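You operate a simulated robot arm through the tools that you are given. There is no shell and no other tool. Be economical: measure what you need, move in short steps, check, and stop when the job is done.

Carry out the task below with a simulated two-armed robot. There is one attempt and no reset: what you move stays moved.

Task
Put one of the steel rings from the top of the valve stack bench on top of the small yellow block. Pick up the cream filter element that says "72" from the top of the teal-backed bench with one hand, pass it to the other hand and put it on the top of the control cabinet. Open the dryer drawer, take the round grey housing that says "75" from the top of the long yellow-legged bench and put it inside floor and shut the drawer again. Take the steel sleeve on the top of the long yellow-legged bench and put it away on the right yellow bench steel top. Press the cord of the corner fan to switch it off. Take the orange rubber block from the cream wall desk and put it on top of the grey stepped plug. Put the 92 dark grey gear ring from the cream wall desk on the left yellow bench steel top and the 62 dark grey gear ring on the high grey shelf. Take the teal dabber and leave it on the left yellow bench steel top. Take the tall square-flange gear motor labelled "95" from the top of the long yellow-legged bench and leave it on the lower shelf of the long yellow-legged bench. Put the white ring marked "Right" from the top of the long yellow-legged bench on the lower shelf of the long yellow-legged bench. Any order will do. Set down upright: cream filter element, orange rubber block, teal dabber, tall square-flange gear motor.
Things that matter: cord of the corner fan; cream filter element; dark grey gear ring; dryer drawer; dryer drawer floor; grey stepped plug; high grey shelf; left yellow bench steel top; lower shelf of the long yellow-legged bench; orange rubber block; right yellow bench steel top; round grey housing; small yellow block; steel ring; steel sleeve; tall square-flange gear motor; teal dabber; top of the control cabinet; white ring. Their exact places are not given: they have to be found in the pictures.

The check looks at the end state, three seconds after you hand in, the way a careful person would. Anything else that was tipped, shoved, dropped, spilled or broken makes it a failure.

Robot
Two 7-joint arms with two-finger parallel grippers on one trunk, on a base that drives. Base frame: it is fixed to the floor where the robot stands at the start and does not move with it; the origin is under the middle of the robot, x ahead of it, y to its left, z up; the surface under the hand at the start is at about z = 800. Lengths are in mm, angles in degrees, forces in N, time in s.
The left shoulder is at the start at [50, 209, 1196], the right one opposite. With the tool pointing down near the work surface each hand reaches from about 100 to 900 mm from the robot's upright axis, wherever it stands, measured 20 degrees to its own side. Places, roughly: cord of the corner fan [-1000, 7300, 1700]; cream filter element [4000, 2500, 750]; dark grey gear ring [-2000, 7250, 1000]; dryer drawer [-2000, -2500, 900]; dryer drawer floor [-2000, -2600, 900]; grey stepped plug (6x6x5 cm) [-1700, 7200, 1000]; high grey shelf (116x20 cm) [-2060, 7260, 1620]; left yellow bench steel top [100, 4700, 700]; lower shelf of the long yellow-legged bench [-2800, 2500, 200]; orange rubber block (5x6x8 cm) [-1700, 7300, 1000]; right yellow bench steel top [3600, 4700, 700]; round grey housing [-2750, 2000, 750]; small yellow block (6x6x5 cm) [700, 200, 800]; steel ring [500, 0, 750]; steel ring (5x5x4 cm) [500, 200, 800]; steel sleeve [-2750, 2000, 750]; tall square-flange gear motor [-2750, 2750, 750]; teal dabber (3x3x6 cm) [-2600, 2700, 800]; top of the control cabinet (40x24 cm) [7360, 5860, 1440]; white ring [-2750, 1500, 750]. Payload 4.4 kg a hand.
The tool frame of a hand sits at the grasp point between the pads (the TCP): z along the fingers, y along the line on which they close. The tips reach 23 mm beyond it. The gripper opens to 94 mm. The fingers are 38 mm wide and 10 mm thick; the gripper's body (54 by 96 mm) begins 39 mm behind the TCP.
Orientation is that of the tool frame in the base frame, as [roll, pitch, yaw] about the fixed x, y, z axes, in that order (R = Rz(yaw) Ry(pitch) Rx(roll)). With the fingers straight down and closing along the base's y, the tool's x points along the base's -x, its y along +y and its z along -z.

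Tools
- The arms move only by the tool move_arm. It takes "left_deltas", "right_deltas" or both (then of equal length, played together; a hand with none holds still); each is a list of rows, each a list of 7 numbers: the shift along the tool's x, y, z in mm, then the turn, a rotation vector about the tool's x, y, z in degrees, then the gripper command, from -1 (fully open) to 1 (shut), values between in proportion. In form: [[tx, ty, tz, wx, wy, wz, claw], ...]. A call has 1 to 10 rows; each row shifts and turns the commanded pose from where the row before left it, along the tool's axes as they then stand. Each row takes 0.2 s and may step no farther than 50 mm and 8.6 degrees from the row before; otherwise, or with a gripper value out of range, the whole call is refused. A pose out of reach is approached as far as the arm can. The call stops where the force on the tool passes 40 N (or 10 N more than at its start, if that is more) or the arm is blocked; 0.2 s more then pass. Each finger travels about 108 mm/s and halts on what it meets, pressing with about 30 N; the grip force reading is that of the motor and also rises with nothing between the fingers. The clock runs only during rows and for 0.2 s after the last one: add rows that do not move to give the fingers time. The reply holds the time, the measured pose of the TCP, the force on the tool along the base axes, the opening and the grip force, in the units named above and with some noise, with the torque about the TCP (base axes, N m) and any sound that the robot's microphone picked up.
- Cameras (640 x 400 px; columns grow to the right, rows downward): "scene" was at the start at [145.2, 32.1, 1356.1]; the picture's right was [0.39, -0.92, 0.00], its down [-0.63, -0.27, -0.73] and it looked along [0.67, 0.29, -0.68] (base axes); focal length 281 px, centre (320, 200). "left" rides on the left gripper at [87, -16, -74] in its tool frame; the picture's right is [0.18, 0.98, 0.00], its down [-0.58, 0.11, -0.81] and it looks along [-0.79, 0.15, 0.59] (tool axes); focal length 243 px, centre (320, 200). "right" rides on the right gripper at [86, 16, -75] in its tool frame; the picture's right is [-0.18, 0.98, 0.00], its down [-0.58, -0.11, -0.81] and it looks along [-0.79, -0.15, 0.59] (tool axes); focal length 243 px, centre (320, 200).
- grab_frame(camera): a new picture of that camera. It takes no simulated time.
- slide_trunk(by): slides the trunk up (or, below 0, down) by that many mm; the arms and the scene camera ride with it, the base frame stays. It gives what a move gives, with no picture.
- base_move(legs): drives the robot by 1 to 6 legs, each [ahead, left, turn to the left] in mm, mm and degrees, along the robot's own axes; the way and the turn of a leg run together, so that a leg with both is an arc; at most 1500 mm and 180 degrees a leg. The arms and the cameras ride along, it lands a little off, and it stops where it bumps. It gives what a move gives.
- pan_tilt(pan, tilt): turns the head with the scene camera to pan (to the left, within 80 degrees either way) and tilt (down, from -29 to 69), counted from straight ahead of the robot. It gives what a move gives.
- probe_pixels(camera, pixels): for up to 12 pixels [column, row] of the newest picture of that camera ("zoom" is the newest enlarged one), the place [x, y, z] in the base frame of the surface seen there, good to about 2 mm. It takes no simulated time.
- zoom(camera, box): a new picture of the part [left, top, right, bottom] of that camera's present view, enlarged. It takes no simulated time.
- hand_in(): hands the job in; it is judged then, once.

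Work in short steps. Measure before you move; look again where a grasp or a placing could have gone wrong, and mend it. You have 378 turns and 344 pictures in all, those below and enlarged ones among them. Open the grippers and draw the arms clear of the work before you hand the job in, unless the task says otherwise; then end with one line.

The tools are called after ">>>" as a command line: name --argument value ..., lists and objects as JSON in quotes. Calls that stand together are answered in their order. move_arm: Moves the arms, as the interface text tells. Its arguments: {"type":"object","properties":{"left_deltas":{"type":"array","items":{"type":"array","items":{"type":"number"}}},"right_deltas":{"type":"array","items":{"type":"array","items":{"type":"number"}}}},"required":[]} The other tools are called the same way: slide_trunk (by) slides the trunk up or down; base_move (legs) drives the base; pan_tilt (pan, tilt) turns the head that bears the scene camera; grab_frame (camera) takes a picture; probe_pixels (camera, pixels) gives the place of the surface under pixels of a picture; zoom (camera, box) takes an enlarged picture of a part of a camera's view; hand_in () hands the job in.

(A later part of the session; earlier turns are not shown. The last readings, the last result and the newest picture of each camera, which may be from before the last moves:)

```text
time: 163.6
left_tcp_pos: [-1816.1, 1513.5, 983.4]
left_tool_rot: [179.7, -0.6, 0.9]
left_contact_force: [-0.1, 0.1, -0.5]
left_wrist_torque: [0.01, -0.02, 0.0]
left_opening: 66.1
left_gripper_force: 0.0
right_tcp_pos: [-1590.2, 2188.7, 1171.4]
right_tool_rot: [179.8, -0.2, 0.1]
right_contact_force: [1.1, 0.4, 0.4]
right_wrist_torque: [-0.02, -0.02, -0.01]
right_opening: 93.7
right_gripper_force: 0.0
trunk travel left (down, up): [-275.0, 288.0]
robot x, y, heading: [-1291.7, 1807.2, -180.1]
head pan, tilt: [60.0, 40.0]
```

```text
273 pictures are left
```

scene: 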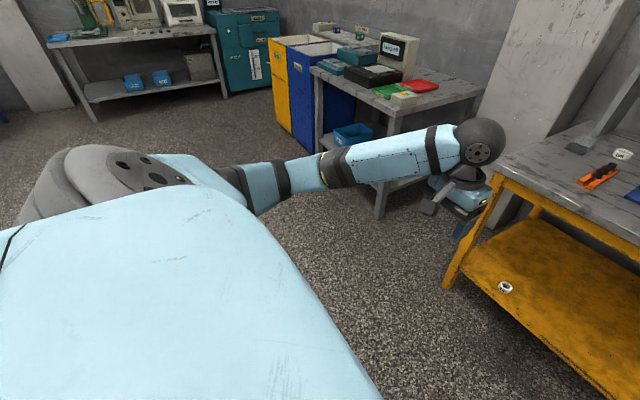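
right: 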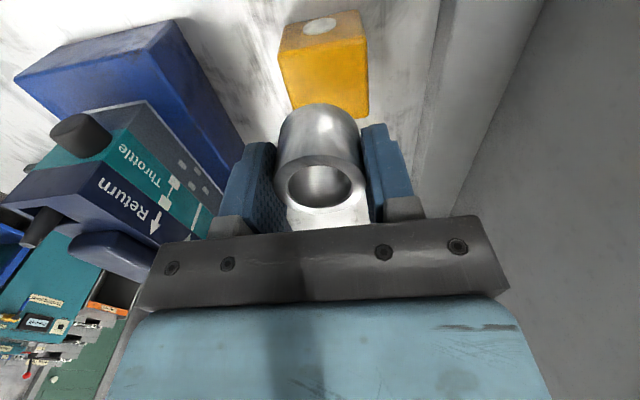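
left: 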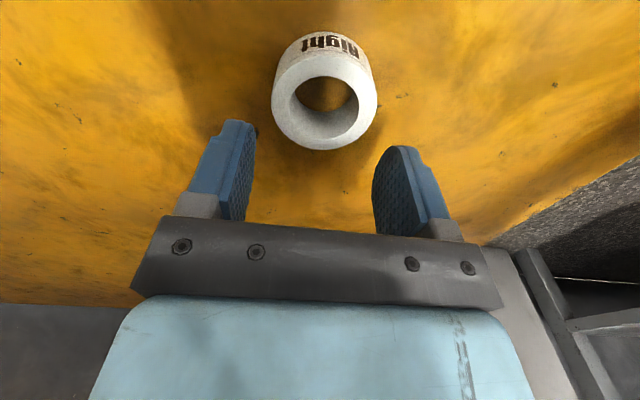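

The left arm is back in a good elbow-out posture. Next: the gear motor with the right hand. I drive to about (-1800,2640) and look.

>>> base_move --legs '[[500, 0, 0], [0, -830, 0]]'

>>> pan_tilt --pan -10 --tilt 35

>>> grab_frame --camera "scene"

>>> zoom --camera "scene" --box '[260, 120, 460, 245]'

```text
time: 173.9
left_tcp_pos: [-2323.8, 2350.0, 982.2]
left_tool_rot: [179.7, -0.7, 0.7]
left_contact_force: [0.1, -0.1, -0.1]
left_wrist_torque: [0.02, 0.02, 0.0]
left_opening: 65.9
left_gripper_force: 0.0
right_tcp_pos: [-2095.3, 3023.6, 1172.2]
right_tool_rot: [-180.0, 0.0, -0.3]
right_contact_force: [-0.2, 0.2, 0.0]
right_wrist_torque: [0.03, 0.0, 0.0]
right_opening: 94.1
right_gripper_force: 0.0
trunk travel left (down, up): [-275.0, 288.0]
robot x, y, heading: [-1801.3, 2640.2, 179.8]
head pan, tilt: [60.0, 40.0]
```

```text
time: 175.3
left_tcp_pos: [-2323.7, 2349.9, 982.7]
left_tool_rot: [179.7, -0.6, 0.7]
left_contact_force: [-0.1, 1.4, 0.2]
left_wrist_torque: [0.0, 0.03, -0.01]
left_opening: 65.6
left_gripper_force: 0.0
right_tcp_pos: [-2094.5, 3024.6, 1171.5]
right_tool_rot: [-180.0, 0.0, -0.2]
right_contact_force: [-0.7, 0.4, -0.6]
right_wrist_torque: [0.01, -0.03, 0.0]
right_opening: 94.1
right_gripper_force: 0.1
trunk travel left (down, up): [-275.0, 288.0]
robot x, y, heading: [-1800.3, 2643.3, 179.5]
head pan, tilt: [-10.0, 35.0]
```

```text
272 pictures are left
```

scene: 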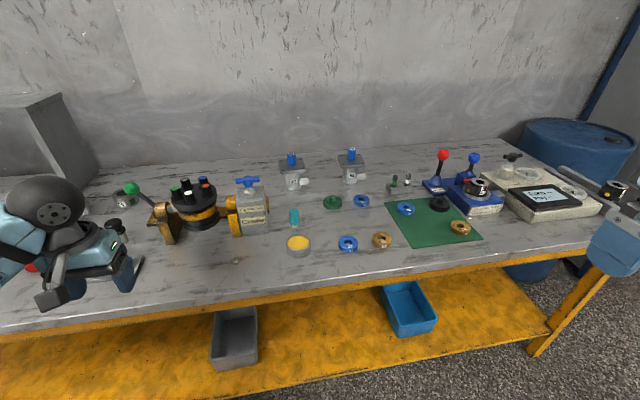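

```text
3.20 times, centred on (360, 182) of scene
```

zoom: 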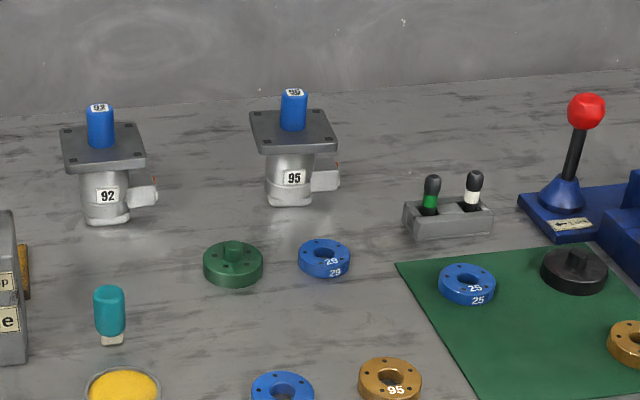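

>>> probe_pixels --camera "zoom" --pixels '[[294, 92], [293, 110], [293, 125], [270, 130], [253, 115], [322, 113], [334, 148], [262, 150], [290, 202], [337, 180], [325, 180], [110, 300]]'

```text
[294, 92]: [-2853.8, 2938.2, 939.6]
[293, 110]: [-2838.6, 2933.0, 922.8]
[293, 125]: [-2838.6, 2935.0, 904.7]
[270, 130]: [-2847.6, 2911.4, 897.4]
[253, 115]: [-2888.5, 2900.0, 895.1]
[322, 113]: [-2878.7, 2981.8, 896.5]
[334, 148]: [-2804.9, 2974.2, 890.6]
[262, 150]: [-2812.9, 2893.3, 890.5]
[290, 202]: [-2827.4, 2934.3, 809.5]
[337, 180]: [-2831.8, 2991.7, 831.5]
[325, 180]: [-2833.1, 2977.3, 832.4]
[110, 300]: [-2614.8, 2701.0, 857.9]
```

Motor "95" centre ≈(-2848,2937), flange top 896, blue shaft 900–940. I raise the left hand for clearance and drive 250 mm ahead.

>>> move_arm --left_deltas '[[0, 0, -40, 0, 0, 0, -1], [0, 0, -40, 0, 0, 0, -1], [20, 0, -20, 0, 0, 0, -1]]'

>>> base_move --legs '[[245, 0, 0.4]]'

>>> pan_tilt --pan -20 --tilt 40

>>> grab_frame --camera "scene"

```text
time: 176.1
left_tcp_pos: [-2304.2, 2350.3, 1081.8]
left_tool_rot: [179.7, -0.7, 0.5]
left_contact_force: [0.1, 0.0, 0.6]
left_wrist_torque: [-0.03, -0.01, 0.0]
left_opening: 93.9
left_gripper_force: 0.0
right_tcp_pos: [-2093.6, 3024.3, 1172.4]
right_tool_rot: [-179.9, 0.0, -0.1]
right_contact_force: [0.3, -0.1, 0.5]
right_wrist_torque: [0.04, 0.0, 0.01]
right_opening: 94.2
right_gripper_force: 0.0
trunk travel left (down, up): [-275.0, 288.0]
robot x, y, heading: [-1801.6, 2641.1, 179.6]
head pan, tilt: [-10.0, 35.0]
```

```text
time: 177.9
left_tcp_pos: [-2548.6, 2347.2, 1082.1]
left_tool_rot: [179.8, -0.7, 1.0]
left_contact_force: [-0.1, -0.7, 0.8]
left_wrist_torque: [0.01, 0.01, 0.0]
left_opening: 94.0
left_gripper_force: 0.1
right_tcp_pos: [-2341.0, 3023.7, 1172.7]
right_tool_rot: [180.0, -0.1, 0.0]
right_contact_force: [-0.1, 0.1, 0.1]
right_wrist_torque: [-0.02, -0.03, 0.0]
right_opening: 94.0
right_gripper_force: 0.1
trunk travel left (down, up): [-275.0, 288.0]
robot x, y, heading: [-2043.6, 2639.5, 179.9]
head pan, tilt: [-10.0, 35.0]
```

```text
time: 178.6
left_tcp_pos: [-2548.5, 2348.0, 1083.7]
left_tool_rot: [179.7, -0.7, 0.8]
left_contact_force: [-0.4, 0.5, -0.3]
left_wrist_torque: [0.02, 0.03, -0.02]
left_opening: 93.9
left_gripper_force: 0.1
right_tcp_pos: [-2340.9, 3023.9, 1172.0]
right_tool_rot: [-179.9, 0.1, 0.1]
right_contact_force: [-0.2, -0.4, 0.0]
right_wrist_torque: [0.0, -0.02, -0.04]
right_opening: 93.9
right_gripper_force: 0.0
trunk travel left (down, up): [-275.0, 288.0]
robot x, y, heading: [-2050.5, 2642.6, 179.9]
head pan, tilt: [-20.0, 40.0]
```

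```text
270 pictures are left
```

scene: 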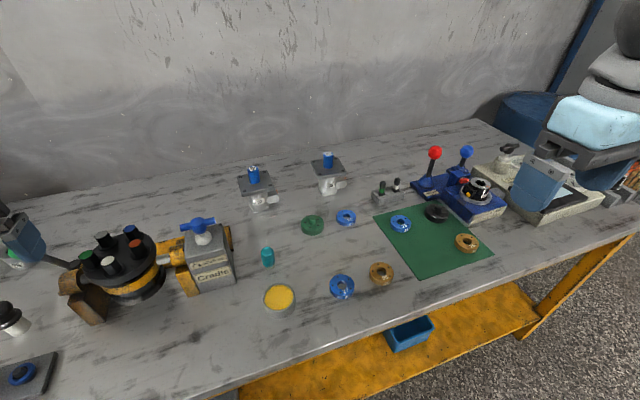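

>>> zoom --camera "scene" --box '[220, 130, 380, 230]'

>>> probe_pixels --camera "scene" --pixels '[[328, 154], [328, 160], [324, 160], [332, 160], [313, 162], [345, 170], [326, 172], [335, 157]]'

>>> move_arm --right_deltas '[[-40, 8, 10, 0, 0, 0, -0.5], [-40, 8, 10, 0, 0, 0, -0.5], [-40, 8, 10, 0, 0, 0, -0.5], [-40, 8, 10, 0, 0, 0, -0.5], [-40, 8, 10, 0, 0, 0, -0.5], [-40, 8, 10, 0, 0, 0, -0.5], [-40, 8, 10, 0, 0, 0, -0.5], [-40, 8, 10, 0, 0, 0, -0.5], [-40, 8, 10, 0, 0, 0, -0.5]]'

>>> grab_frame --camera "right"

```text
4.00 times, centred on (300, 180) of scene
```

zoom: 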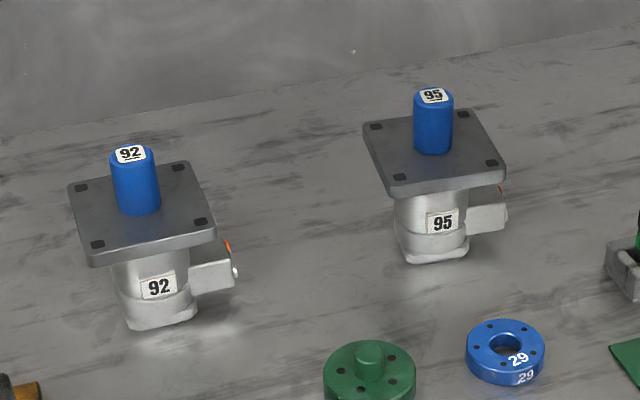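

```text
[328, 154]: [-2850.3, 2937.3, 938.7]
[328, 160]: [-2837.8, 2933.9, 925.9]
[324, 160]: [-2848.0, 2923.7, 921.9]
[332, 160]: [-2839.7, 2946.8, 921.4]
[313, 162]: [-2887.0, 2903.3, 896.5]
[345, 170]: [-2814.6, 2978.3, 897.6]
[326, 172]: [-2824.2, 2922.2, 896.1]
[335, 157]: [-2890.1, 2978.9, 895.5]
```

```text
time: 180.6
left_tcp_pos: [-2549.2, 2348.7, 1080.9]
left_tool_rot: [179.6, -0.7, 1.0]
left_contact_force: [0.4, 0.4, 0.0]
left_wrist_torque: [0.0, 0.02, -0.03]
left_opening: 94.0
left_gripper_force: 0.0
right_tcp_pos: [-2700.9, 2953.2, 1080.4]
right_tool_rot: [-180.0, -0.2, -0.2]
right_contact_force: [-0.4, 0.2, -1.2]
right_wrist_torque: [-0.02, 0.01, -0.01]
right_opening: 70.7
right_gripper_force: 0.1
trunk travel left (down, up): [-275.0, 288.0]
robot x, y, heading: [-2052.0, 2643.1, 180.3]
head pan, tilt: [-20.0, 40.0]
```

```text
268 pictures are left
```

right: 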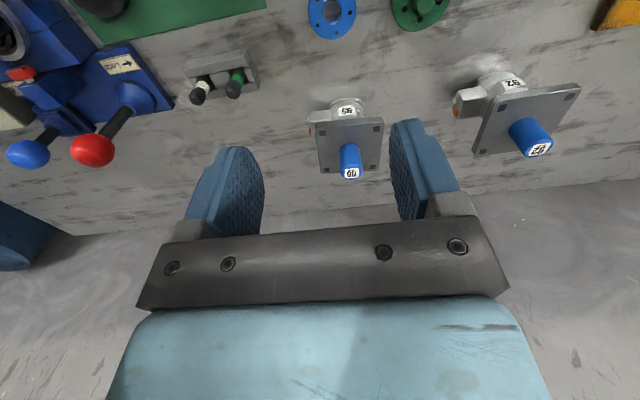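

Shaft centre ≈(-2850,2936). I continue above it to z≈985.

>>> move_arm --right_deltas '[[-38, 5, 24, 0, 0, 0, -0.5], [-38, 4, 24, 0, 0, 0, -0.5], [-38, 4, 24, 0, 0, 0, -0.5], [-35, 4, 23, 0, 0, 0, -0.5], [0, 0, 0, 0, 0, 0, -0.5]]'

>>> grab_frame --camera "right"

```text
time: 181.8
left_tcp_pos: [-2547.6, 2348.6, 1082.8]
left_tool_rot: [179.6, -0.6, 0.8]
left_contact_force: [0.6, -0.1, 0.7]
left_wrist_torque: [-0.02, 0.0, 0.03]
left_opening: 94.0
left_gripper_force: 0.2
right_tcp_pos: [-2848.9, 2936.9, 988.2]
right_tool_rot: [-180.0, -0.1, 0.1]
right_contact_force: [-0.5, -0.6, -0.1]
right_wrist_torque: [-0.01, 0.0, 0.01]
right_opening: 70.4
right_gripper_force: 0.1
trunk travel left (down, up): [-275.0, 288.0]
robot x, y, heading: [-2048.7, 2646.3, 180.0]
head pan, tilt: [-20.0, 40.0]
```

```text
267 pictures are left
```

right: 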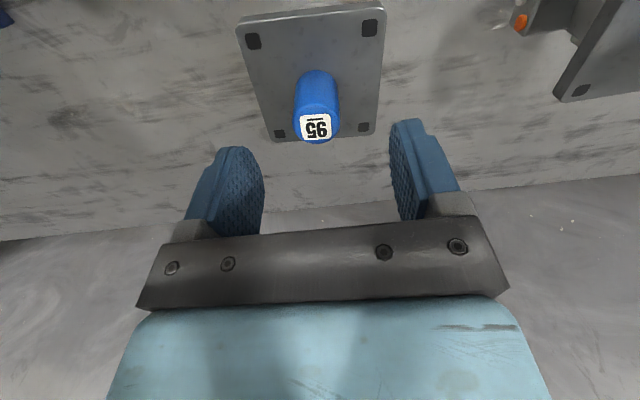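

Centred. Descend 62 mm to z≈926 (tips 6 mm above flange) and close.

>>> move_arm --right_deltas '[[0, 0, 25, 0, 0, 0, -0.4], [0, 0, 25, 0, 0, 0, -0.3], [0, 0, 12, 0, 0, 0, -0.2], [0, 0, 0, 0, 0, 0, 0.3], [0, 0, 0, 0, 0, 0, 1], [0, 0, 0, 0, 0, 0, 1], [0, 0, 0, 0, 0, 0, 1], [0, 0, -4, 0, 0, 0, 1], [0, 0, -6, 0, 0, 0, 1]]'

>>> grab_frame --camera "right"

```text
time: 183.8
left_tcp_pos: [-2550.2, 2348.3, 1082.3]
left_tool_rot: [179.5, -0.7, 1.0]
left_contact_force: [0.1, 0.2, 0.5]
left_wrist_torque: [0.03, 0.0, 0.03]
left_opening: 93.9
left_gripper_force: 0.1
right_tcp_pos: [-2851.3, 2935.0, 933.5]
right_tool_rot: [180.0, -0.1, 0.0]
right_contact_force: [-0.3, 0.2, -8.2]
right_wrist_torque: [0.06, 0.02, 0.0]
right_opening: 29.5
right_gripper_force: 29.7
trunk travel left (down, up): [-275.0, 288.0]
robot x, y, heading: [-2048.0, 2642.7, 180.1]
head pan, tilt: [-20.0, 40.0]
```

```text
266 pictures are left
```

right: 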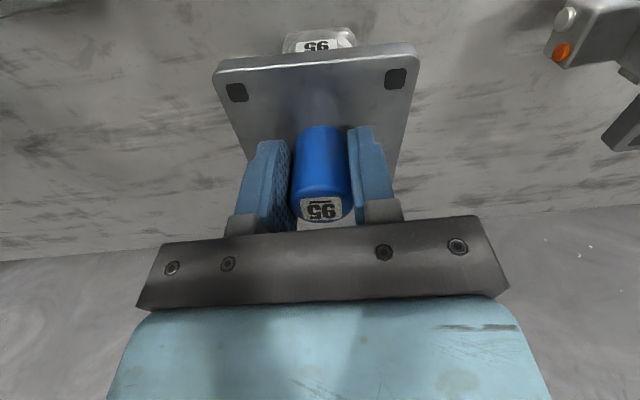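

Motor lifted (8 N, 29.5 mm grip). I raise it slowly to z≈1030 and retract somewhat.

>>> move_arm --right_deltas '[[0, 0, -15, 0, 0, 0, 1], [0, 0, -20, 0, 0, 0, 1], [0, 0, -20, 0, 0, 0, 1], [0, 0, -20, 0, 0, 0, 1], [0, 0, -20, 0, 0, 0, 1], [20, 0, 0, 0, 0, 0, 1], [25, 0, 0, 0, 0, 0, 1], [25, 0, 0, 0, 0, 0, 1], [25, 0, 0, 0, 0, 0, 1], [25, 0, 0, 0, 0, 0, 1]]'

>>> move_arm --right_deltas '[[25, 0, 0, 0, 0, 0, 1], [25, 0, 0, 0, 0, 0, 1], [25, 0, 0, 0, 0, 0, 1], [25, 0, 0, 0, 0, 0, 1], [20, 0, 0, 0, 0, 0, 1]]'

>>> base_move --legs '[[-350, 0, 0]]'

>>> grab_frame --camera "right"

>>> grab_frame --camera "scene"

```text
time: 186.0
left_tcp_pos: [-2548.9, 2349.0, 1083.1]
left_tool_rot: [179.6, -0.6, 0.9]
left_contact_force: [0.0, 0.3, 1.1]
left_wrist_torque: [-0.01, -0.03, -0.01]
left_opening: 94.0
left_gripper_force: 0.0
right_tcp_pos: [-2730.0, 2936.1, 1029.7]
right_tool_rot: [179.9, -0.2, 0.0]
right_contact_force: [-0.8, -1.0, -9.5]
right_wrist_torque: [-0.04, 0.0, -0.02]
right_opening: 29.4
right_gripper_force: 30.5
trunk travel left (down, up): [-275.0, 288.0]
robot x, y, heading: [-2048.0, 2645.5, 180.0]
head pan, tilt: [-20.0, 40.0]
```

```text
time: 187.2
left_tcp_pos: [-2549.9, 2348.5, 1082.2]
left_tool_rot: [179.6, -0.7, 0.9]
left_contact_force: [0.0, 0.9, -0.6]
left_wrist_torque: [-0.01, 0.01, 0.01]
left_opening: 94.1
left_gripper_force: 0.1
right_tcp_pos: [-2611.4, 2935.0, 1029.6]
right_tool_rot: [179.9, 0.0, 0.0]
right_contact_force: [0.5, -0.8, -8.6]
right_wrist_torque: [-0.04, -0.02, -0.01]
right_opening: 29.9
right_gripper_force: 30.0
trunk travel left (down, up): [-275.0, 288.0]
robot x, y, heading: [-2047.2, 2645.3, 180.1]
head pan, tilt: [-20.0, 40.0]
```

```text
time: 189.5
left_tcp_pos: [-2200.0, 2350.8, 1083.0]
left_tool_rot: [179.7, -0.7, 0.5]
left_contact_force: [0.6, -0.6, -0.2]
left_wrist_torque: [0.0, -0.01, 0.01]
left_opening: 93.9
left_gripper_force: 0.1
right_tcp_pos: [-2258.7, 2937.2, 1029.0]
right_tool_rot: [180.0, -0.1, -0.3]
right_contact_force: [0.5, -0.8, -9.2]
right_wrist_torque: [-0.04, -0.04, -0.03]
right_opening: 29.8
right_gripper_force: 29.7
trunk travel left (down, up): [-275.0, 288.0]
robot x, y, heading: [-1697.3, 2642.4, 179.5]
head pan, tilt: [-20.0, 40.0]
```

```text
265 pictures are left
```

right: 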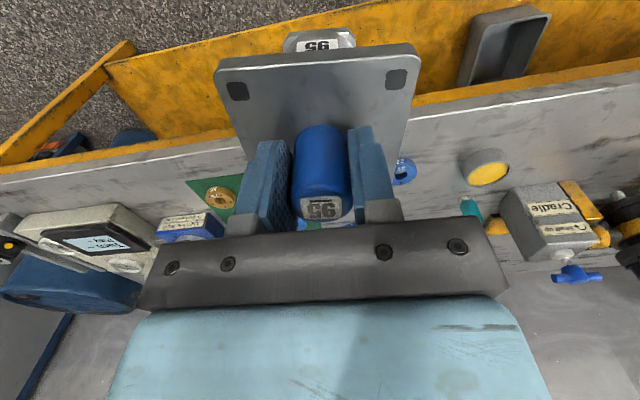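

```text
264 pictures are left
```

scene: 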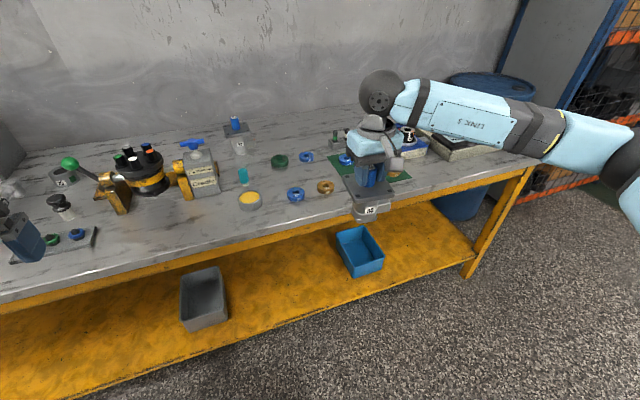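

I probe the free shelf space between the bins.

>>> probe_pixels --camera "scene" --pixels '[[280, 290], [228, 318], [226, 290], [345, 272], [338, 240], [382, 262], [420, 255], [464, 272], [280, 315], [300, 225], [300, 232], [350, 278]]'

```text
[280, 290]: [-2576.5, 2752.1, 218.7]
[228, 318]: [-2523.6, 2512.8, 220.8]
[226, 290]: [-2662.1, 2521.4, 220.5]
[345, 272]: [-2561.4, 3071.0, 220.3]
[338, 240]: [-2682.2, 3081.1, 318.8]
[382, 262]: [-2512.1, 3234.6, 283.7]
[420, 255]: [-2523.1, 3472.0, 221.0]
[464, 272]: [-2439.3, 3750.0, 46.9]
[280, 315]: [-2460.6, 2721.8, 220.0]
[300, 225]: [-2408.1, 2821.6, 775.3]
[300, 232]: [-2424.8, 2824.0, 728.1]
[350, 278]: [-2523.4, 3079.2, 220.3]
```

Free shelf zone y 2520–3070. I lower the trunk, then lower the hand outside the bench edge.

>>> slide_trunk --by -270

>>> move_arm --right_deltas '[[0, 0, 25, 0, 0, 0, 1], [0, 0, 35, 0, 0, 0, 1], [0, 0, 35, 0, 0, 0, 1], [0, 0, 35, 0, 0, 0, 1], [0, 0, 35, 0, 0, 0, 1], [0, 0, 35, 0, 0, 0, 1], [0, 0, 35, 0, 0, 0, 1], [0, 0, 35, 0, 0, 0, 1], [0, 0, 35, 0, 0, 0, 1], [0, 0, 25, 0, 0, 0, 1]]'

>>> grab_frame --camera "scene"

```text
time: 192.3
left_tcp_pos: [-2200.0, 2350.7, 812.5]
left_tool_rot: [179.6, -0.6, 0.5]
left_contact_force: [0.1, 0.7, 0.5]
left_wrist_torque: [0.0, -0.06, 0.04]
left_opening: 93.9
left_gripper_force: 0.0
right_tcp_pos: [-2258.6, 2936.8, 759.9]
right_tool_rot: [180.0, -0.1, -0.4]
right_contact_force: [-0.4, -0.2, -9.0]
right_wrist_torque: [-0.03, -0.04, 0.01]
right_opening: 29.8
right_gripper_force: 30.3
trunk travel left (down, up): [-5.0, 558.0]
robot x, y, heading: [-1692.5, 2646.5, 179.4]
head pan, tilt: [-20.0, 40.0]
```

```text
time: 194.5
left_tcp_pos: [-2201.5, 2350.5, 810.7]
left_tool_rot: [179.6, -0.7, 0.5]
left_contact_force: [0.3, -0.3, -0.6]
left_wrist_torque: [0.01, 0.01, 0.0]
left_opening: 93.9
left_gripper_force: 0.1
right_tcp_pos: [-2257.7, 2936.6, 429.2]
right_tool_rot: [-180.0, -0.1, -0.3]
right_contact_force: [0.0, 0.1, -8.3]
right_wrist_torque: [-0.04, -0.05, 0.02]
right_opening: 29.7
right_gripper_force: 30.4
trunk travel left (down, up): [-5.0, 558.0]
robot x, y, heading: [-1698.7, 2639.4, 179.6]
head pan, tilt: [-20.0, 40.0]
```

```text
263 pictures are left
```

scene: 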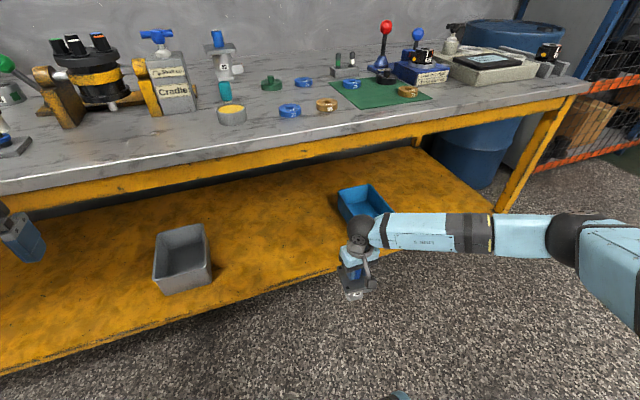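

Good. I lower 55 mm more, raise the left hand 120 mm to clear the bench top, then drive 230 mm ahead.

>>> move_arm --right_deltas '[[0, 0, 15, 0, 0, 0, 1], [0, 0, 20, 0, 0, 0, 1], [0, 0, 20, 0, 0, 0, 1], [0, 0, 0, 0, 0, 0, 1]]' --left_deltas '[[30, 0, -30, 0, 0, 0, -1], [30, 0, -40, 0, 0, 0, -1], [20, 0, -40, 0, 0, 0, -1], [0, 0, -20, 0, 0, 0, -1]]'

>>> base_move --legs '[[225, 0, 0.3]]'

>>> grab_frame --camera "scene"

>>> grab_frame --camera "right"

```text
time: 195.5
left_tcp_pos: [-2122.7, 2351.0, 942.3]
left_tool_rot: [179.6, -0.7, 0.6]
left_contact_force: [0.0, 0.1, 0.1]
left_wrist_torque: [0.0, -0.02, 0.01]
left_opening: 94.1
left_gripper_force: 0.0
right_tcp_pos: [-2257.8, 2935.2, 374.4]
right_tool_rot: [179.9, -0.1, -0.3]
right_contact_force: [-0.1, 0.4, -9.6]
right_wrist_torque: [-0.05, 0.0, 0.01]
right_opening: 29.7
right_gripper_force: 30.1
trunk travel left (down, up): [-5.0, 558.0]
robot x, y, heading: [-1696.2, 2642.1, 179.7]
head pan, tilt: [-20.0, 40.0]
```

```text
time: 197.2
left_tcp_pos: [-2342.9, 2348.5, 942.5]
left_tool_rot: [179.6, -0.7, 0.9]
left_contact_force: [0.0, 0.1, -0.1]
left_wrist_torque: [-0.02, -0.02, -0.03]
left_opening: 93.9
left_gripper_force: 0.1
right_tcp_pos: [-2482.5, 2930.4, 373.3]
right_tool_rot: [-180.0, -0.1, 0.1]
right_contact_force: [-0.1, 0.7, -9.2]
right_wrist_torque: [-0.01, -0.04, 0.03]
right_opening: 29.8
right_gripper_force: 29.6
trunk travel left (down, up): [-5.0, 558.0]
robot x, y, heading: [-1924.7, 2643.3, -180.0]
head pan, tilt: [-20.0, 40.0]
```

```text
262 pictures are left
```

scene: 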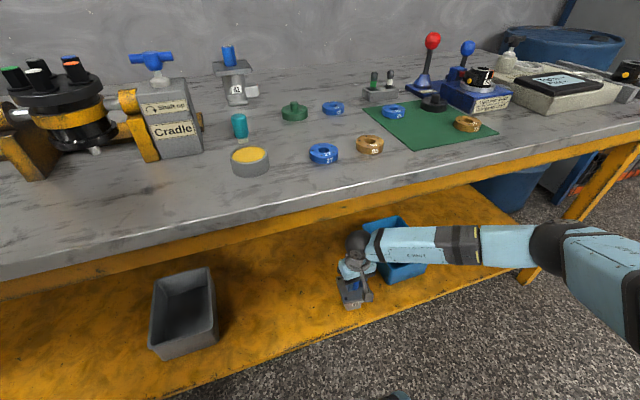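

```text
261 pictures are left
```

right: 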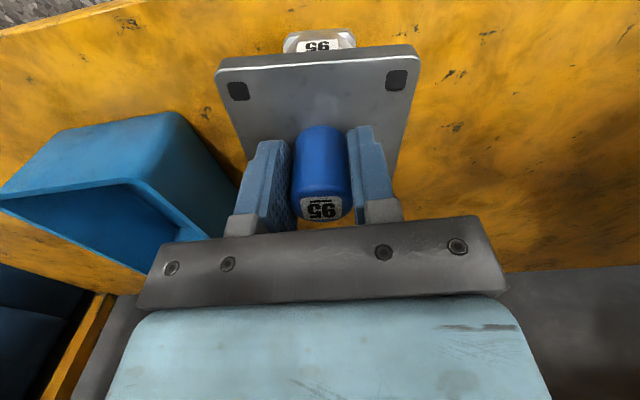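

Over the shelf, clear of the blue bin. I lower to contact at expected TCP z≈346.

>>> move_arm --right_deltas '[[0, 0, 12, 0, 0, 0, 1], [0, 0, 8, 0, 0, 0, 1], [0, 0, 3, 0, 0, 0, 1], [0, 0, 2, 0, 0, 0, 1], [0, 0, 0, 0, 0, 0, 1]]'

```text
time: 198.4
left_tcp_pos: [-2343.2, 2347.2, 942.6]
left_tool_rot: [179.7, -0.7, 0.9]
left_contact_force: [-1.0, -0.4, -1.1]
left_wrist_torque: [0.01, 0.01, -0.01]
left_opening: 94.0
left_gripper_force: 0.0
right_tcp_pos: [-2481.1, 2930.8, 348.8]
right_tool_rot: [179.9, -0.1, 0.2]
right_contact_force: [-0.4, -0.4, -9.6]
right_wrist_torque: [-0.01, -0.02, 0.02]
right_opening: 29.8
right_gripper_force: 30.3
trunk travel left (down, up): [-5.0, 558.0]
robot x, y, heading: [-1920.4, 2644.3, -179.9]
head pan, tilt: [-20.0, 40.0]
```

>>> move_arm --right_deltas '[[0, 0, 1.5, 0, 0, 0, 1], [0, 0, 1.5, 0, 0, 0, 1], [0, 0, 0, 0, 0, 0, 1]]'

```text
time: 199.2
left_tcp_pos: [-2343.3, 2346.9, 942.9]
left_tool_rot: [179.7, -0.7, 1.0]
left_contact_force: [-0.7, 0.3, -0.1]
left_wrist_torque: [-0.02, 0.01, 0.01]
left_opening: 93.9
left_gripper_force: 0.1
right_tcp_pos: [-2483.2, 2930.5, 347.7]
right_tool_rot: [-179.9, 0.0, 0.2]
right_contact_force: [-0.5, 0.4, -8.4]
right_wrist_torque: [-0.07, -0.03, 0.0]
right_opening: 29.8
right_gripper_force: 30.0
trunk travel left (down, up): [-5.0, 558.0]
robot x, y, heading: [-1917.5, 2638.5, -179.8]
head pan, tilt: [-20.0, 40.0]
```

>>> move_arm --right_deltas '[[0, 0, 1.5, 0, 0, 0, 1], [0, 0, 1.5, 0, 0, 0, 1], [0, 0, 0, 0, 0, 0, 1]]'

```text
time: 200.0
left_tcp_pos: [-2341.7, 2345.8, 944.1]
left_tool_rot: [179.7, -0.5, 1.0]
left_contact_force: [-0.8, 0.7, 0.8]
left_wrist_torque: [0.03, -0.01, 0.01]
left_opening: 93.9
left_gripper_force: 0.2
right_tcp_pos: [-2482.4, 2931.7, 345.5]
right_tool_rot: [-180.0, 0.0, 0.2]
right_contact_force: [8.2, 3.1, 17.2]
right_wrist_torque: [0.03, -0.41, 0.11]
right_opening: 29.8
right_gripper_force: 30.1
trunk travel left (down, up): [-5.0, 558.0]
robot x, y, heading: [-1917.9, 2637.9, -180.0]
head pan, tilt: [-20.0, 40.0]
```

Firm contact (17 N). Back off 1 mm, open, rise 50 mm.

>>> move_arm --right_deltas '[[0, 0, -1, 0, 0, 0, 1], [0, 0, 0, 0, 0, 0, 0.2], [0, 0, 0, 0, 0, 0, -0.3], [0, 0, 0, 0, 0, 0, -0.3], [0, 0, -20, 0, 0, 0, -0.3], [0, 0, -30, 0, 0, 0, -0.3], [0, 0, -10, 0, 0, 0, -0.3]]'

>>> grab_frame --camera "right"

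```text
time: 201.6
left_tcp_pos: [-2342.1, 2347.2, 942.8]
left_tool_rot: [179.8, -0.5, 1.0]
left_contact_force: [0.8, -0.4, 0.0]
left_wrist_torque: [0.01, -0.01, -0.05]
left_opening: 94.0
left_gripper_force: 0.1
right_tcp_pos: [-2483.1, 2930.4, 405.1]
right_tool_rot: [180.0, -0.1, 0.1]
right_contact_force: [-0.7, -0.1, -0.7]
right_wrist_torque: [-0.01, 0.01, 0.01]
right_opening: 61.0
right_gripper_force: 0.1
trunk travel left (down, up): [-5.0, 558.0]
robot x, y, heading: [-1922.0, 2641.6, -179.7]
head pan, tilt: [-20.0, 40.0]
```

```text
260 pictures are left
```

right: 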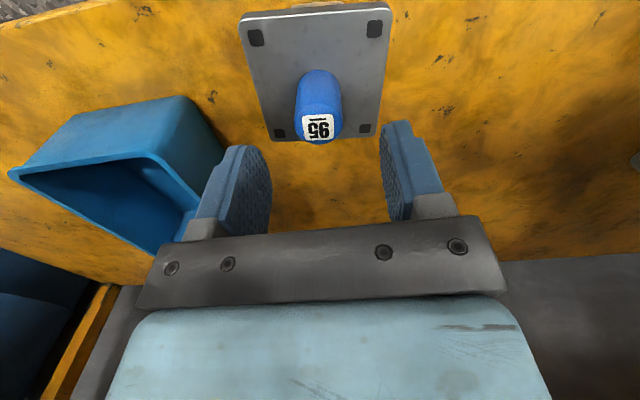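

The motor stands upright on the shelf. I back out, raise the trunk and hand.

>>> base_move --legs '[[-280, 0, 0]]'

>>> move_arm --right_deltas '[[0, 0, -45, 0, 0, 0, -1], [0, 0, -45, 0, 0, 0, -1], [0, 0, -45, 0, 0, 0, -1], [0, 0, -45, 0, 0, 0, -1], [0, 0, -45, 0, 0, 0, -1], [0, 0, -45, 0, 0, 0, -1], [0, 0, -45, 0, 0, 0, -1], [0, 0, -45, 0, 0, 0, -1]]'

>>> slide_trunk --by 270

>>> grab_frame --camera "scene"

```text
time: 203.5
left_tcp_pos: [-2060.1, 2348.5, 943.4]
left_tool_rot: [179.7, -0.5, 0.9]
left_contact_force: [-0.4, 0.3, 0.4]
left_wrist_torque: [-0.01, -0.01, -0.01]
left_opening: 94.0
left_gripper_force: 0.1
right_tcp_pos: [-2199.3, 2931.0, 405.2]
right_tool_rot: [-179.9, -0.1, -0.1]
right_contact_force: [0.5, -0.2, 0.1]
right_wrist_torque: [-0.02, -0.05, -0.01]
right_opening: 61.1
right_gripper_force: 0.0
trunk travel left (down, up): [-5.0, 558.0]
robot x, y, heading: [-1635.5, 2641.2, 179.9]
head pan, tilt: [-20.0, 40.0]
```

```text
time: 205.3
left_tcp_pos: [-2059.2, 2348.0, 942.6]
left_tool_rot: [179.7, -0.6, 1.0]
left_contact_force: [-0.7, 0.1, -0.2]
left_wrist_torque: [0.02, 0.01, 0.0]
left_opening: 93.8
left_gripper_force: 0.1
right_tcp_pos: [-2198.1, 2932.5, 765.3]
right_tool_rot: [-180.0, 0.0, -0.1]
right_contact_force: [0.0, 0.2, -0.9]
right_wrist_torque: [-0.02, 0.04, -0.02]
right_opening: 93.9
right_gripper_force: 0.0
trunk travel left (down, up): [-5.0, 558.0]
robot x, y, heading: [-1633.9, 2642.8, 180.1]
head pan, tilt: [-20.0, 40.0]
```

```text
time: 208.1
left_tcp_pos: [-2060.8, 2348.4, 1212.3]
left_tool_rot: [179.8, -0.6, 0.9]
left_contact_force: [-0.8, 0.0, 0.3]
left_wrist_torque: [0.0, 0.03, -0.01]
left_opening: 94.0
left_gripper_force: 0.1
right_tcp_pos: [-2198.3, 2931.2, 1035.0]
right_tool_rot: [179.9, 0.0, 0.0]
right_contact_force: [0.3, 0.8, -0.4]
right_wrist_torque: [-0.02, 0.03, -0.03]
right_opening: 93.8
right_gripper_force: 0.0
trunk travel left (down, up): [-275.0, 288.0]
robot x, y, heading: [-1635.4, 2641.7, 180.1]
head pan, tilt: [-20.0, 40.0]
```

```text
259 pictures are left
```

scene: 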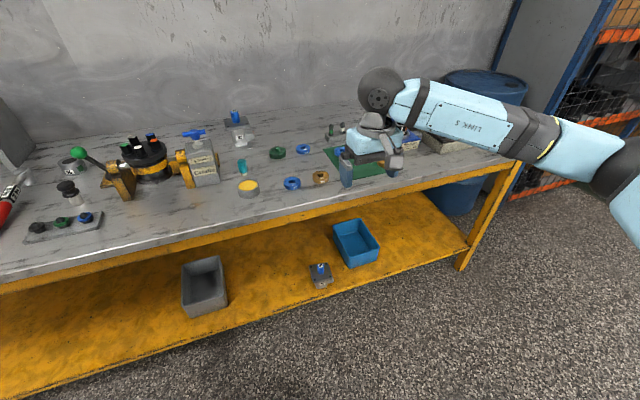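

Next: the "75" housing. I drive to about (-1960,1690) and look.

>>> base_move --legs '[[0, 950, 0], [320, 0, 0]]'

>>> pan_tilt --pan -15 --tilt 45

>>> grab_frame --camera "scene"

>>> grab_frame --camera "right"

```text
time: 218.4
left_tcp_pos: [-2375.1, 1409.5, 1212.8]
left_tool_rot: [179.7, -0.6, 0.5]
left_contact_force: [0.0, 0.6, 0.5]
left_wrist_torque: [0.0, 0.03, -0.04]
left_opening: 93.8
left_gripper_force: 0.1
right_tcp_pos: [-2511.0, 1994.2, 1034.2]
right_tool_rot: [179.9, -0.1, -0.4]
right_contact_force: [0.3, -0.1, -0.4]
right_wrist_torque: [0.01, 0.0, 0.02]
right_opening: 94.0
right_gripper_force: 0.0
trunk travel left (down, up): [-275.0, 288.0]
robot x, y, heading: [-1947.3, 1701.6, 179.5]
head pan, tilt: [-20.0, 40.0]
```

```text
time: 219.1
left_tcp_pos: [-2374.8, 1408.6, 1214.1]
left_tool_rot: [179.7, -0.6, 0.5]
left_contact_force: [-0.5, 0.1, -1.2]
left_wrist_torque: [-0.03, -0.02, 0.0]
left_opening: 94.1
left_gripper_force: 0.1
right_tcp_pos: [-2510.3, 1993.9, 1034.1]
right_tool_rot: [179.9, 0.0, -0.4]
right_contact_force: [0.0, -0.3, 0.2]
right_wrist_torque: [-0.01, 0.0, -0.03]
right_opening: 94.0
right_gripper_force: 0.0
trunk travel left (down, up): [-275.0, 288.0]
robot x, y, heading: [-1946.3, 1699.2, 179.5]
head pan, tilt: [-15.0, 45.0]
```

```text
258 pictures are left
```

scene: 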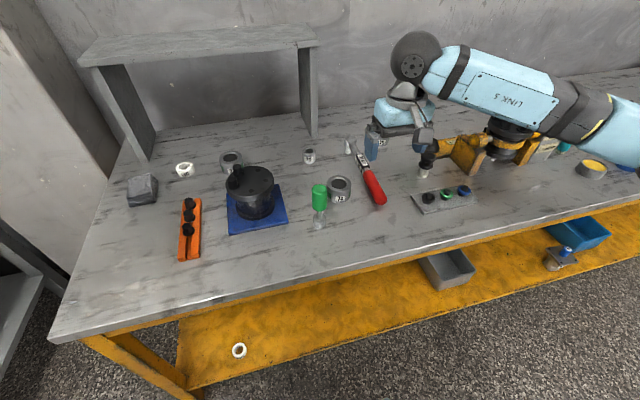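

```text
257 pictures are left
```

right: 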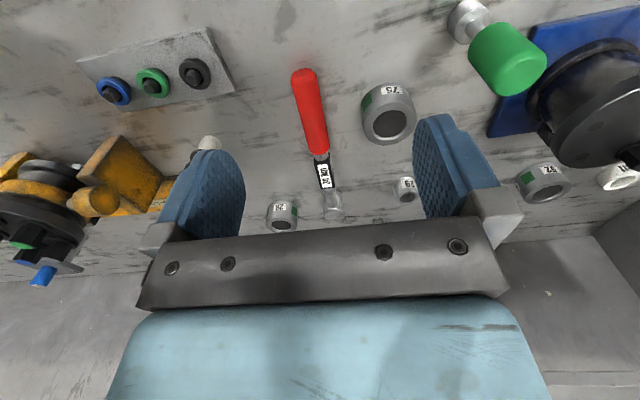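

>>> zoom --camera "scene" --box '[290, 135, 400, 235]'

>>> probe_pixels --camera "right" --pixels '[[366, 112], [413, 112], [390, 143], [390, 100], [385, 135], [393, 88], [478, 30], [515, 65]]'

```text
4.00 times, centred on (345, 185) of scene
```

zoom: 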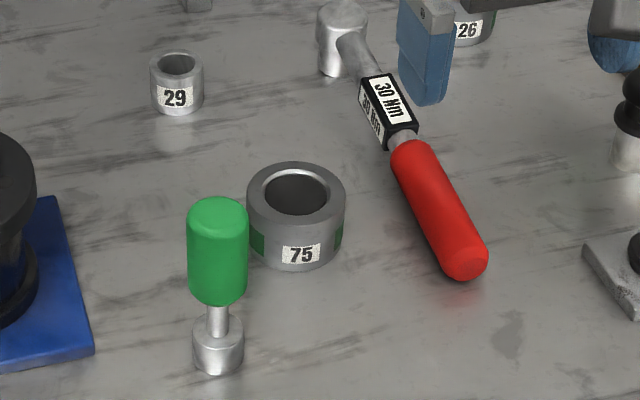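

```text
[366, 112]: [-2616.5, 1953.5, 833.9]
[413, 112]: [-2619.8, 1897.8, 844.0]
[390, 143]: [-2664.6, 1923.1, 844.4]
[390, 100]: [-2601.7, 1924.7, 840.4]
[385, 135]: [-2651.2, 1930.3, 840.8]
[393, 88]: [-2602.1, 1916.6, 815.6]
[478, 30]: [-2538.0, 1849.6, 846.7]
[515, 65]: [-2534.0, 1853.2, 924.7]
```

Housing centre ≈(-2633,1925), Ø≈64, top 844. I probe the torque wrench and green tool for clearance.

>>> probe_pixels --camera "zoom" --pixels '[[395, 160], [400, 180], [425, 230], [455, 265], [365, 100], [190, 230], [245, 230], [218, 200], [218, 285], [345, 200], [248, 200], [295, 165]]'

```text
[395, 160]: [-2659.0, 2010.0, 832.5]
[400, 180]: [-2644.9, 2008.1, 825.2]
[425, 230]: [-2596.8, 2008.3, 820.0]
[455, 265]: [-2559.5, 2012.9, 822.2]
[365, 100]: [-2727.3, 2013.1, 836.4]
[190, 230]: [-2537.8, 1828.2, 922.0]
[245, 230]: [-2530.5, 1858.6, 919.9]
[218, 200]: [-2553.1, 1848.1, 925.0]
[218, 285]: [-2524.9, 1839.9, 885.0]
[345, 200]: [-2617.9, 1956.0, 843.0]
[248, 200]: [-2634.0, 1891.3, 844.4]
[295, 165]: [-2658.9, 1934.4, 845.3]
```

Clear enough; I yaw -15° to keep the wrist camera off the green tool and move above the housing.

>>> move_arm --right_deltas '[[-41, 23, 10, 0, 0, 0, -0.8], [-41, 23, 10, 0, 0, 0, -0.8], [-41, 23, 10, 0, 0, 0, -0.8], [0, 0, 20, 0, 0, -7.5, -0.8], [0, 0, 24, 0, 0, -7.5, -0.8], [0, 0, 0, 0, 0, 0, -0.8]]'

>>> grab_frame --camera "right"

```text
time: 220.5
left_tcp_pos: [-2374.8, 1409.2, 1214.6]
left_tool_rot: [179.7, -0.5, 0.5]
left_contact_force: [0.6, -0.8, -1.2]
left_wrist_torque: [0.0, -0.03, -0.02]
left_opening: 94.0
left_gripper_force: 0.1
right_tcp_pos: [-2632.5, 1927.6, 959.7]
right_tool_rot: [-180.0, 0.0, 14.7]
right_contact_force: [-0.2, -0.3, 0.3]
right_wrist_torque: [0.01, 0.01, 0.01]
right_opening: 85.0
right_gripper_force: 0.1
trunk travel left (down, up): [-275.0, 288.0]
robot x, y, heading: [-1946.3, 1699.0, 179.4]
head pan, tilt: [-15.0, 45.0]
```

```text
255 pictures are left
```

right: 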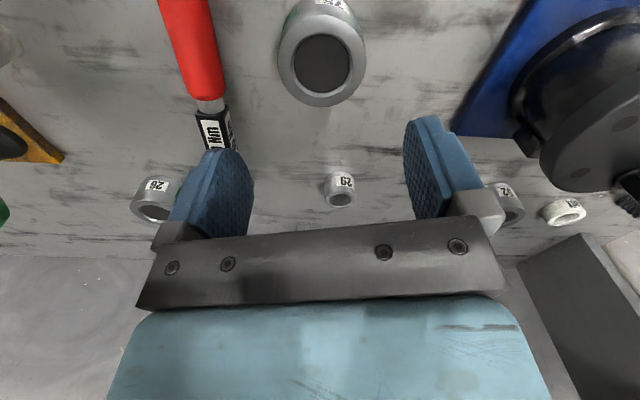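

Centred. Descend to z≈829 and close.

>>> move_arm --right_deltas '[[0, 0, 40, 0, 0, 0, -0.8], [0, 0, 40, 0, 0, 0, -0.8], [0, 0, 30, 0, 0, 0, -0.8], [0, 0, 20, 0, 0, 0, -0.8], [0, 0, 0, 0, 0, 0, 0], [0, 0, 0, 0, 0, 0, 1], [0, 0, 0, 0, 0, 0, 1], [0, 0, -4, 0, 0, 0, 1], [0, 0, -10, 0, 0, 0, 1]]'

>>> grab_frame --camera "right"

```text
time: 222.5
left_tcp_pos: [-2374.3, 1409.8, 1213.0]
left_tool_rot: [179.7, -0.6, 0.5]
left_contact_force: [-0.3, -0.1, -0.6]
left_wrist_torque: [-0.01, -0.04, -0.02]
left_opening: 93.8
left_gripper_force: 0.1
right_tcp_pos: [-2633.4, 1926.8, 843.1]
right_tool_rot: [-179.9, -0.1, 14.6]
right_contact_force: [0.2, 0.2, -3.9]
right_wrist_torque: [0.01, -0.02, 0.0]
right_opening: 67.6
right_gripper_force: 29.6
trunk travel left (down, up): [-275.0, 288.0]
robot x, y, heading: [-1946.6, 1702.3, 179.8]
head pan, tilt: [-15.0, 45.0]
```

```text
254 pictures are left
```

right: 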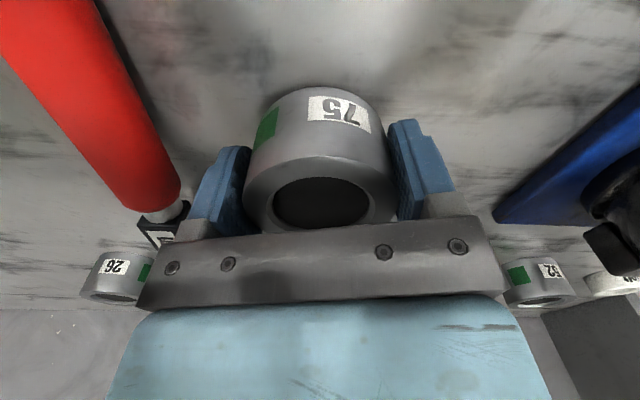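

Held (67.6 mm). Lift slowly and retract toward the body.

>>> move_arm --right_deltas '[[0, 0, -20, 0, 0, 0, 1], [0, 0, -25, 0, 0, 0, 1], [0, 0, -25, 0, 0, 0, 1], [0, 0, -25, 0, 0, 0, 1], [0, 0, -25, 0, 0, 0, 1], [0, 0, -25, 0, 0, 0, 1], [0, 0, -25, 0, 0, 0, 1], [25, 0, 0, 0, 0, 4, 1], [25, 0, 0, 0, 0, 4, 1], [25, 0, 0, 0, 0, 4, 1]]'

>>> move_arm --right_deltas '[[25, 0, 0, 0, 0, 2.5, 1], [25, 0, 0, 0, 0, 0, 1], [25, 0, 0, 0, 0, 0, 1], [25, 0, 0, 0, 0, 0, 1]]'

>>> base_move --legs '[[-500, 0, 0], [0, 0, 90]]'

>>> pan_tilt --pan 0 --tilt 20

>>> grab_frame --camera "scene"

```text
time: 224.7
left_tcp_pos: [-2374.3, 1410.2, 1213.8]
left_tool_rot: [179.6, -0.6, 0.5]
left_contact_force: [0.6, 0.1, 1.5]
left_wrist_torque: [0.02, 0.04, 0.0]
left_opening: 94.0
left_gripper_force: 0.1
right_tcp_pos: [-2558.2, 1941.6, 1014.2]
right_tool_rot: [-180.0, -0.1, 2.6]
right_contact_force: [-0.5, 0.4, -4.3]
right_wrist_torque: [0.06, 0.02, -0.01]
right_opening: 67.8
right_gripper_force: 29.7
trunk travel left (down, up): [-275.0, 288.0]
robot x, y, heading: [-1950.5, 1697.7, 179.6]
head pan, tilt: [-15.0, 45.0]
```

```text
time: 225.7
left_tcp_pos: [-2374.7, 1409.9, 1214.3]
left_tool_rot: [179.5, -0.6, 0.5]
left_contact_force: [-0.1, -0.5, 1.2]
left_wrist_torque: [-0.04, -0.02, 0.0]
left_opening: 94.1
left_gripper_force: 0.0
right_tcp_pos: [-2459.4, 1943.0, 1014.2]
right_tool_rot: [-179.9, 0.0, 0.0]
right_contact_force: [-0.6, -0.8, -3.3]
right_wrist_torque: [0.01, 0.0, -0.02]
right_opening: 67.8
right_gripper_force: 29.9
trunk travel left (down, up): [-275.0, 288.0]
robot x, y, heading: [-1949.1, 1702.7, 179.5]
head pan, tilt: [-15.0, 45.0]
```

```text
time: 232.4
left_tcp_pos: [-1163.6, 1266.3, 1211.7]
left_tool_rot: [179.7, -0.6, 89.6]
left_contact_force: [-0.7, 0.0, -0.5]
left_wrist_torque: [0.01, -0.01, -0.01]
left_opening: 94.4
left_gripper_force: 0.0
right_tcp_pos: [-1697.4, 1190.5, 1013.3]
right_tool_rot: [180.0, 0.0, 89.0]
right_contact_force: [0.0, 0.6, -3.8]
right_wrist_torque: [0.02, 0.0, -0.01]
right_opening: 67.8
right_gripper_force: 29.7
trunk travel left (down, up): [-275.0, 288.0]
robot x, y, heading: [-1447.3, 1697.7, -91.4]
head pan, tilt: [-15.0, 45.0]
```

```text
time: 233.3
left_tcp_pos: [-1163.3, 1266.8, 1213.2]
left_tool_rot: [179.7, -0.6, 89.4]
left_contact_force: [0.0, 0.2, -0.3]
left_wrist_torque: [-0.01, 0.0, 0.05]
left_opening: 93.9
left_gripper_force: 0.1
right_tcp_pos: [-1699.1, 1190.3, 1013.5]
right_tool_rot: [-180.0, -0.1, 89.2]
right_contact_force: [0.7, 0.0, -4.0]
right_wrist_torque: [0.0, -0.03, 0.03]
right_opening: 67.7
right_gripper_force: 29.8
trunk travel left (down, up): [-275.0, 288.0]
robot x, y, heading: [-1450.4, 1697.0, -91.6]
head pan, tilt: [0.0, 20.0]
```

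```text
253 pictures are left
```

scene: 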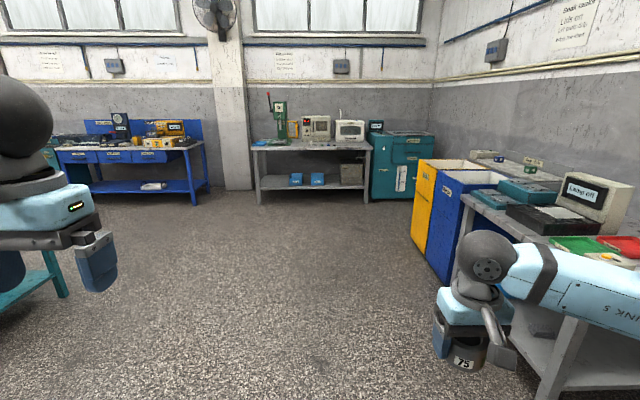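

>>> zoom --camera "scene" --box '[250, 90, 450, 210]'

>>> probe_pixels --camera "scene" --pixels '[[375, 195], [412, 195], [405, 160], [400, 142], [365, 145], [412, 240], [425, 180], [440, 280]]'

```text
3.20 times, centred on (350, 150) of scene
```

zoom: 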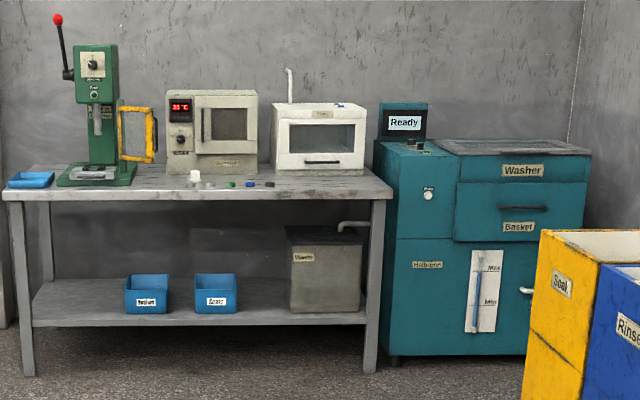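

```text
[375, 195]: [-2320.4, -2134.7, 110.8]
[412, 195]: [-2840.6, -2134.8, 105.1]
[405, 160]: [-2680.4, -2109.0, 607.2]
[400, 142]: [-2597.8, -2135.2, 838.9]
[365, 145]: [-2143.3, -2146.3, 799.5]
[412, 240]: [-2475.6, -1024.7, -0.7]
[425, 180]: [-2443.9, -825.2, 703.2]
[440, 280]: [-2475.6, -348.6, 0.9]
```

The dryer seems to be the white box on the steel table at the far wall (table edge y≈-2146, top 800). I drive to about (-1950,-1350).

>>> base_move --legs '[[1500, 0, 1.5], [1500, 0, 0], [0, -480, 0]]'

>>> grab_frame --camera "scene"

```text
time: 252.1
left_tcp_pos: [-1700.6, -1722.6, 1213.3]
left_tool_rot: [179.7, -0.6, 89.5]
left_contact_force: [0.5, 0.8, -0.2]
left_wrist_torque: [0.02, 0.02, -0.01]
left_opening: 93.8
left_gripper_force: 0.0
right_tcp_pos: [-2236.2, -1798.2, 1013.0]
right_tool_rot: [-180.0, -0.1, 89.1]
right_contact_force: [0.0, -0.1, -4.2]
right_wrist_torque: [0.02, 0.02, -0.01]
right_opening: 67.5
right_gripper_force: 29.8
trunk travel left (down, up): [-275.0, 288.0]
robot x, y, heading: [-1982.7, -1292.1, -91.6]
head pan, tilt: [0.0, 20.0]
```

```text
251 pictures are left
```

scene: 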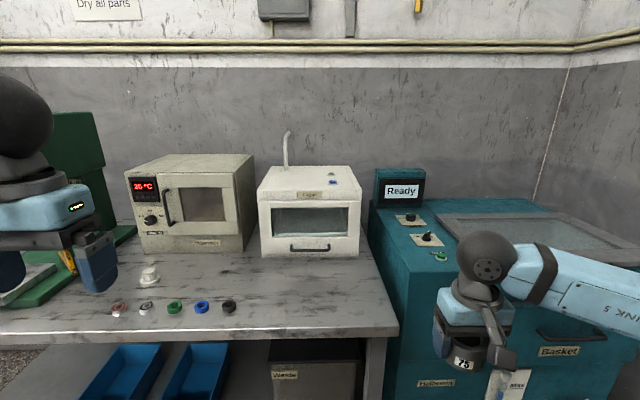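

>>> zoom --camera "scene" --box '[120, 120, 380, 290]'

>>> probe_pixels --camera "scene" --pixels '[[290, 251], [310, 250], [327, 249], [270, 230], [350, 230], [310, 258], [265, 262], [355, 258], [310, 190], [265, 205], [310, 205], [310, 235]]'

```text
2.35 times, centred on (250, 205) of scene
```

zoom: 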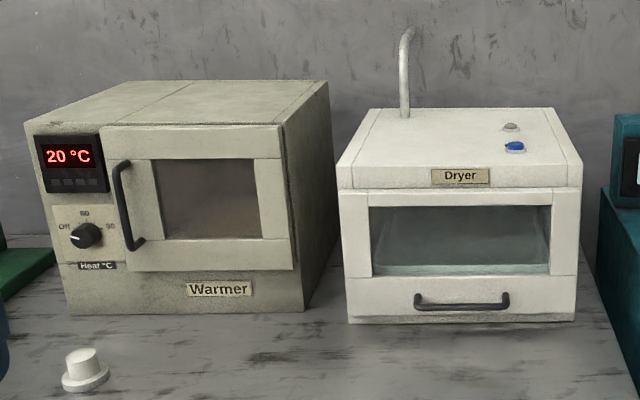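

```text
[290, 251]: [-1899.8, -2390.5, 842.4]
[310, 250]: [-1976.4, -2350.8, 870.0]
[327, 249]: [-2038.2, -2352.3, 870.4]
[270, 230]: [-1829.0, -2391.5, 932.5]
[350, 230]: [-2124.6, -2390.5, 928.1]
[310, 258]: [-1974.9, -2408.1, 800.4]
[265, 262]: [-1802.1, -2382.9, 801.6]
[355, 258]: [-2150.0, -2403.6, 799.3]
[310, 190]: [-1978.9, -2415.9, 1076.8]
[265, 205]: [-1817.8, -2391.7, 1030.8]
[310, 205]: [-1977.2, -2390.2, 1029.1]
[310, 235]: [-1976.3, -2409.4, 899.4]
```

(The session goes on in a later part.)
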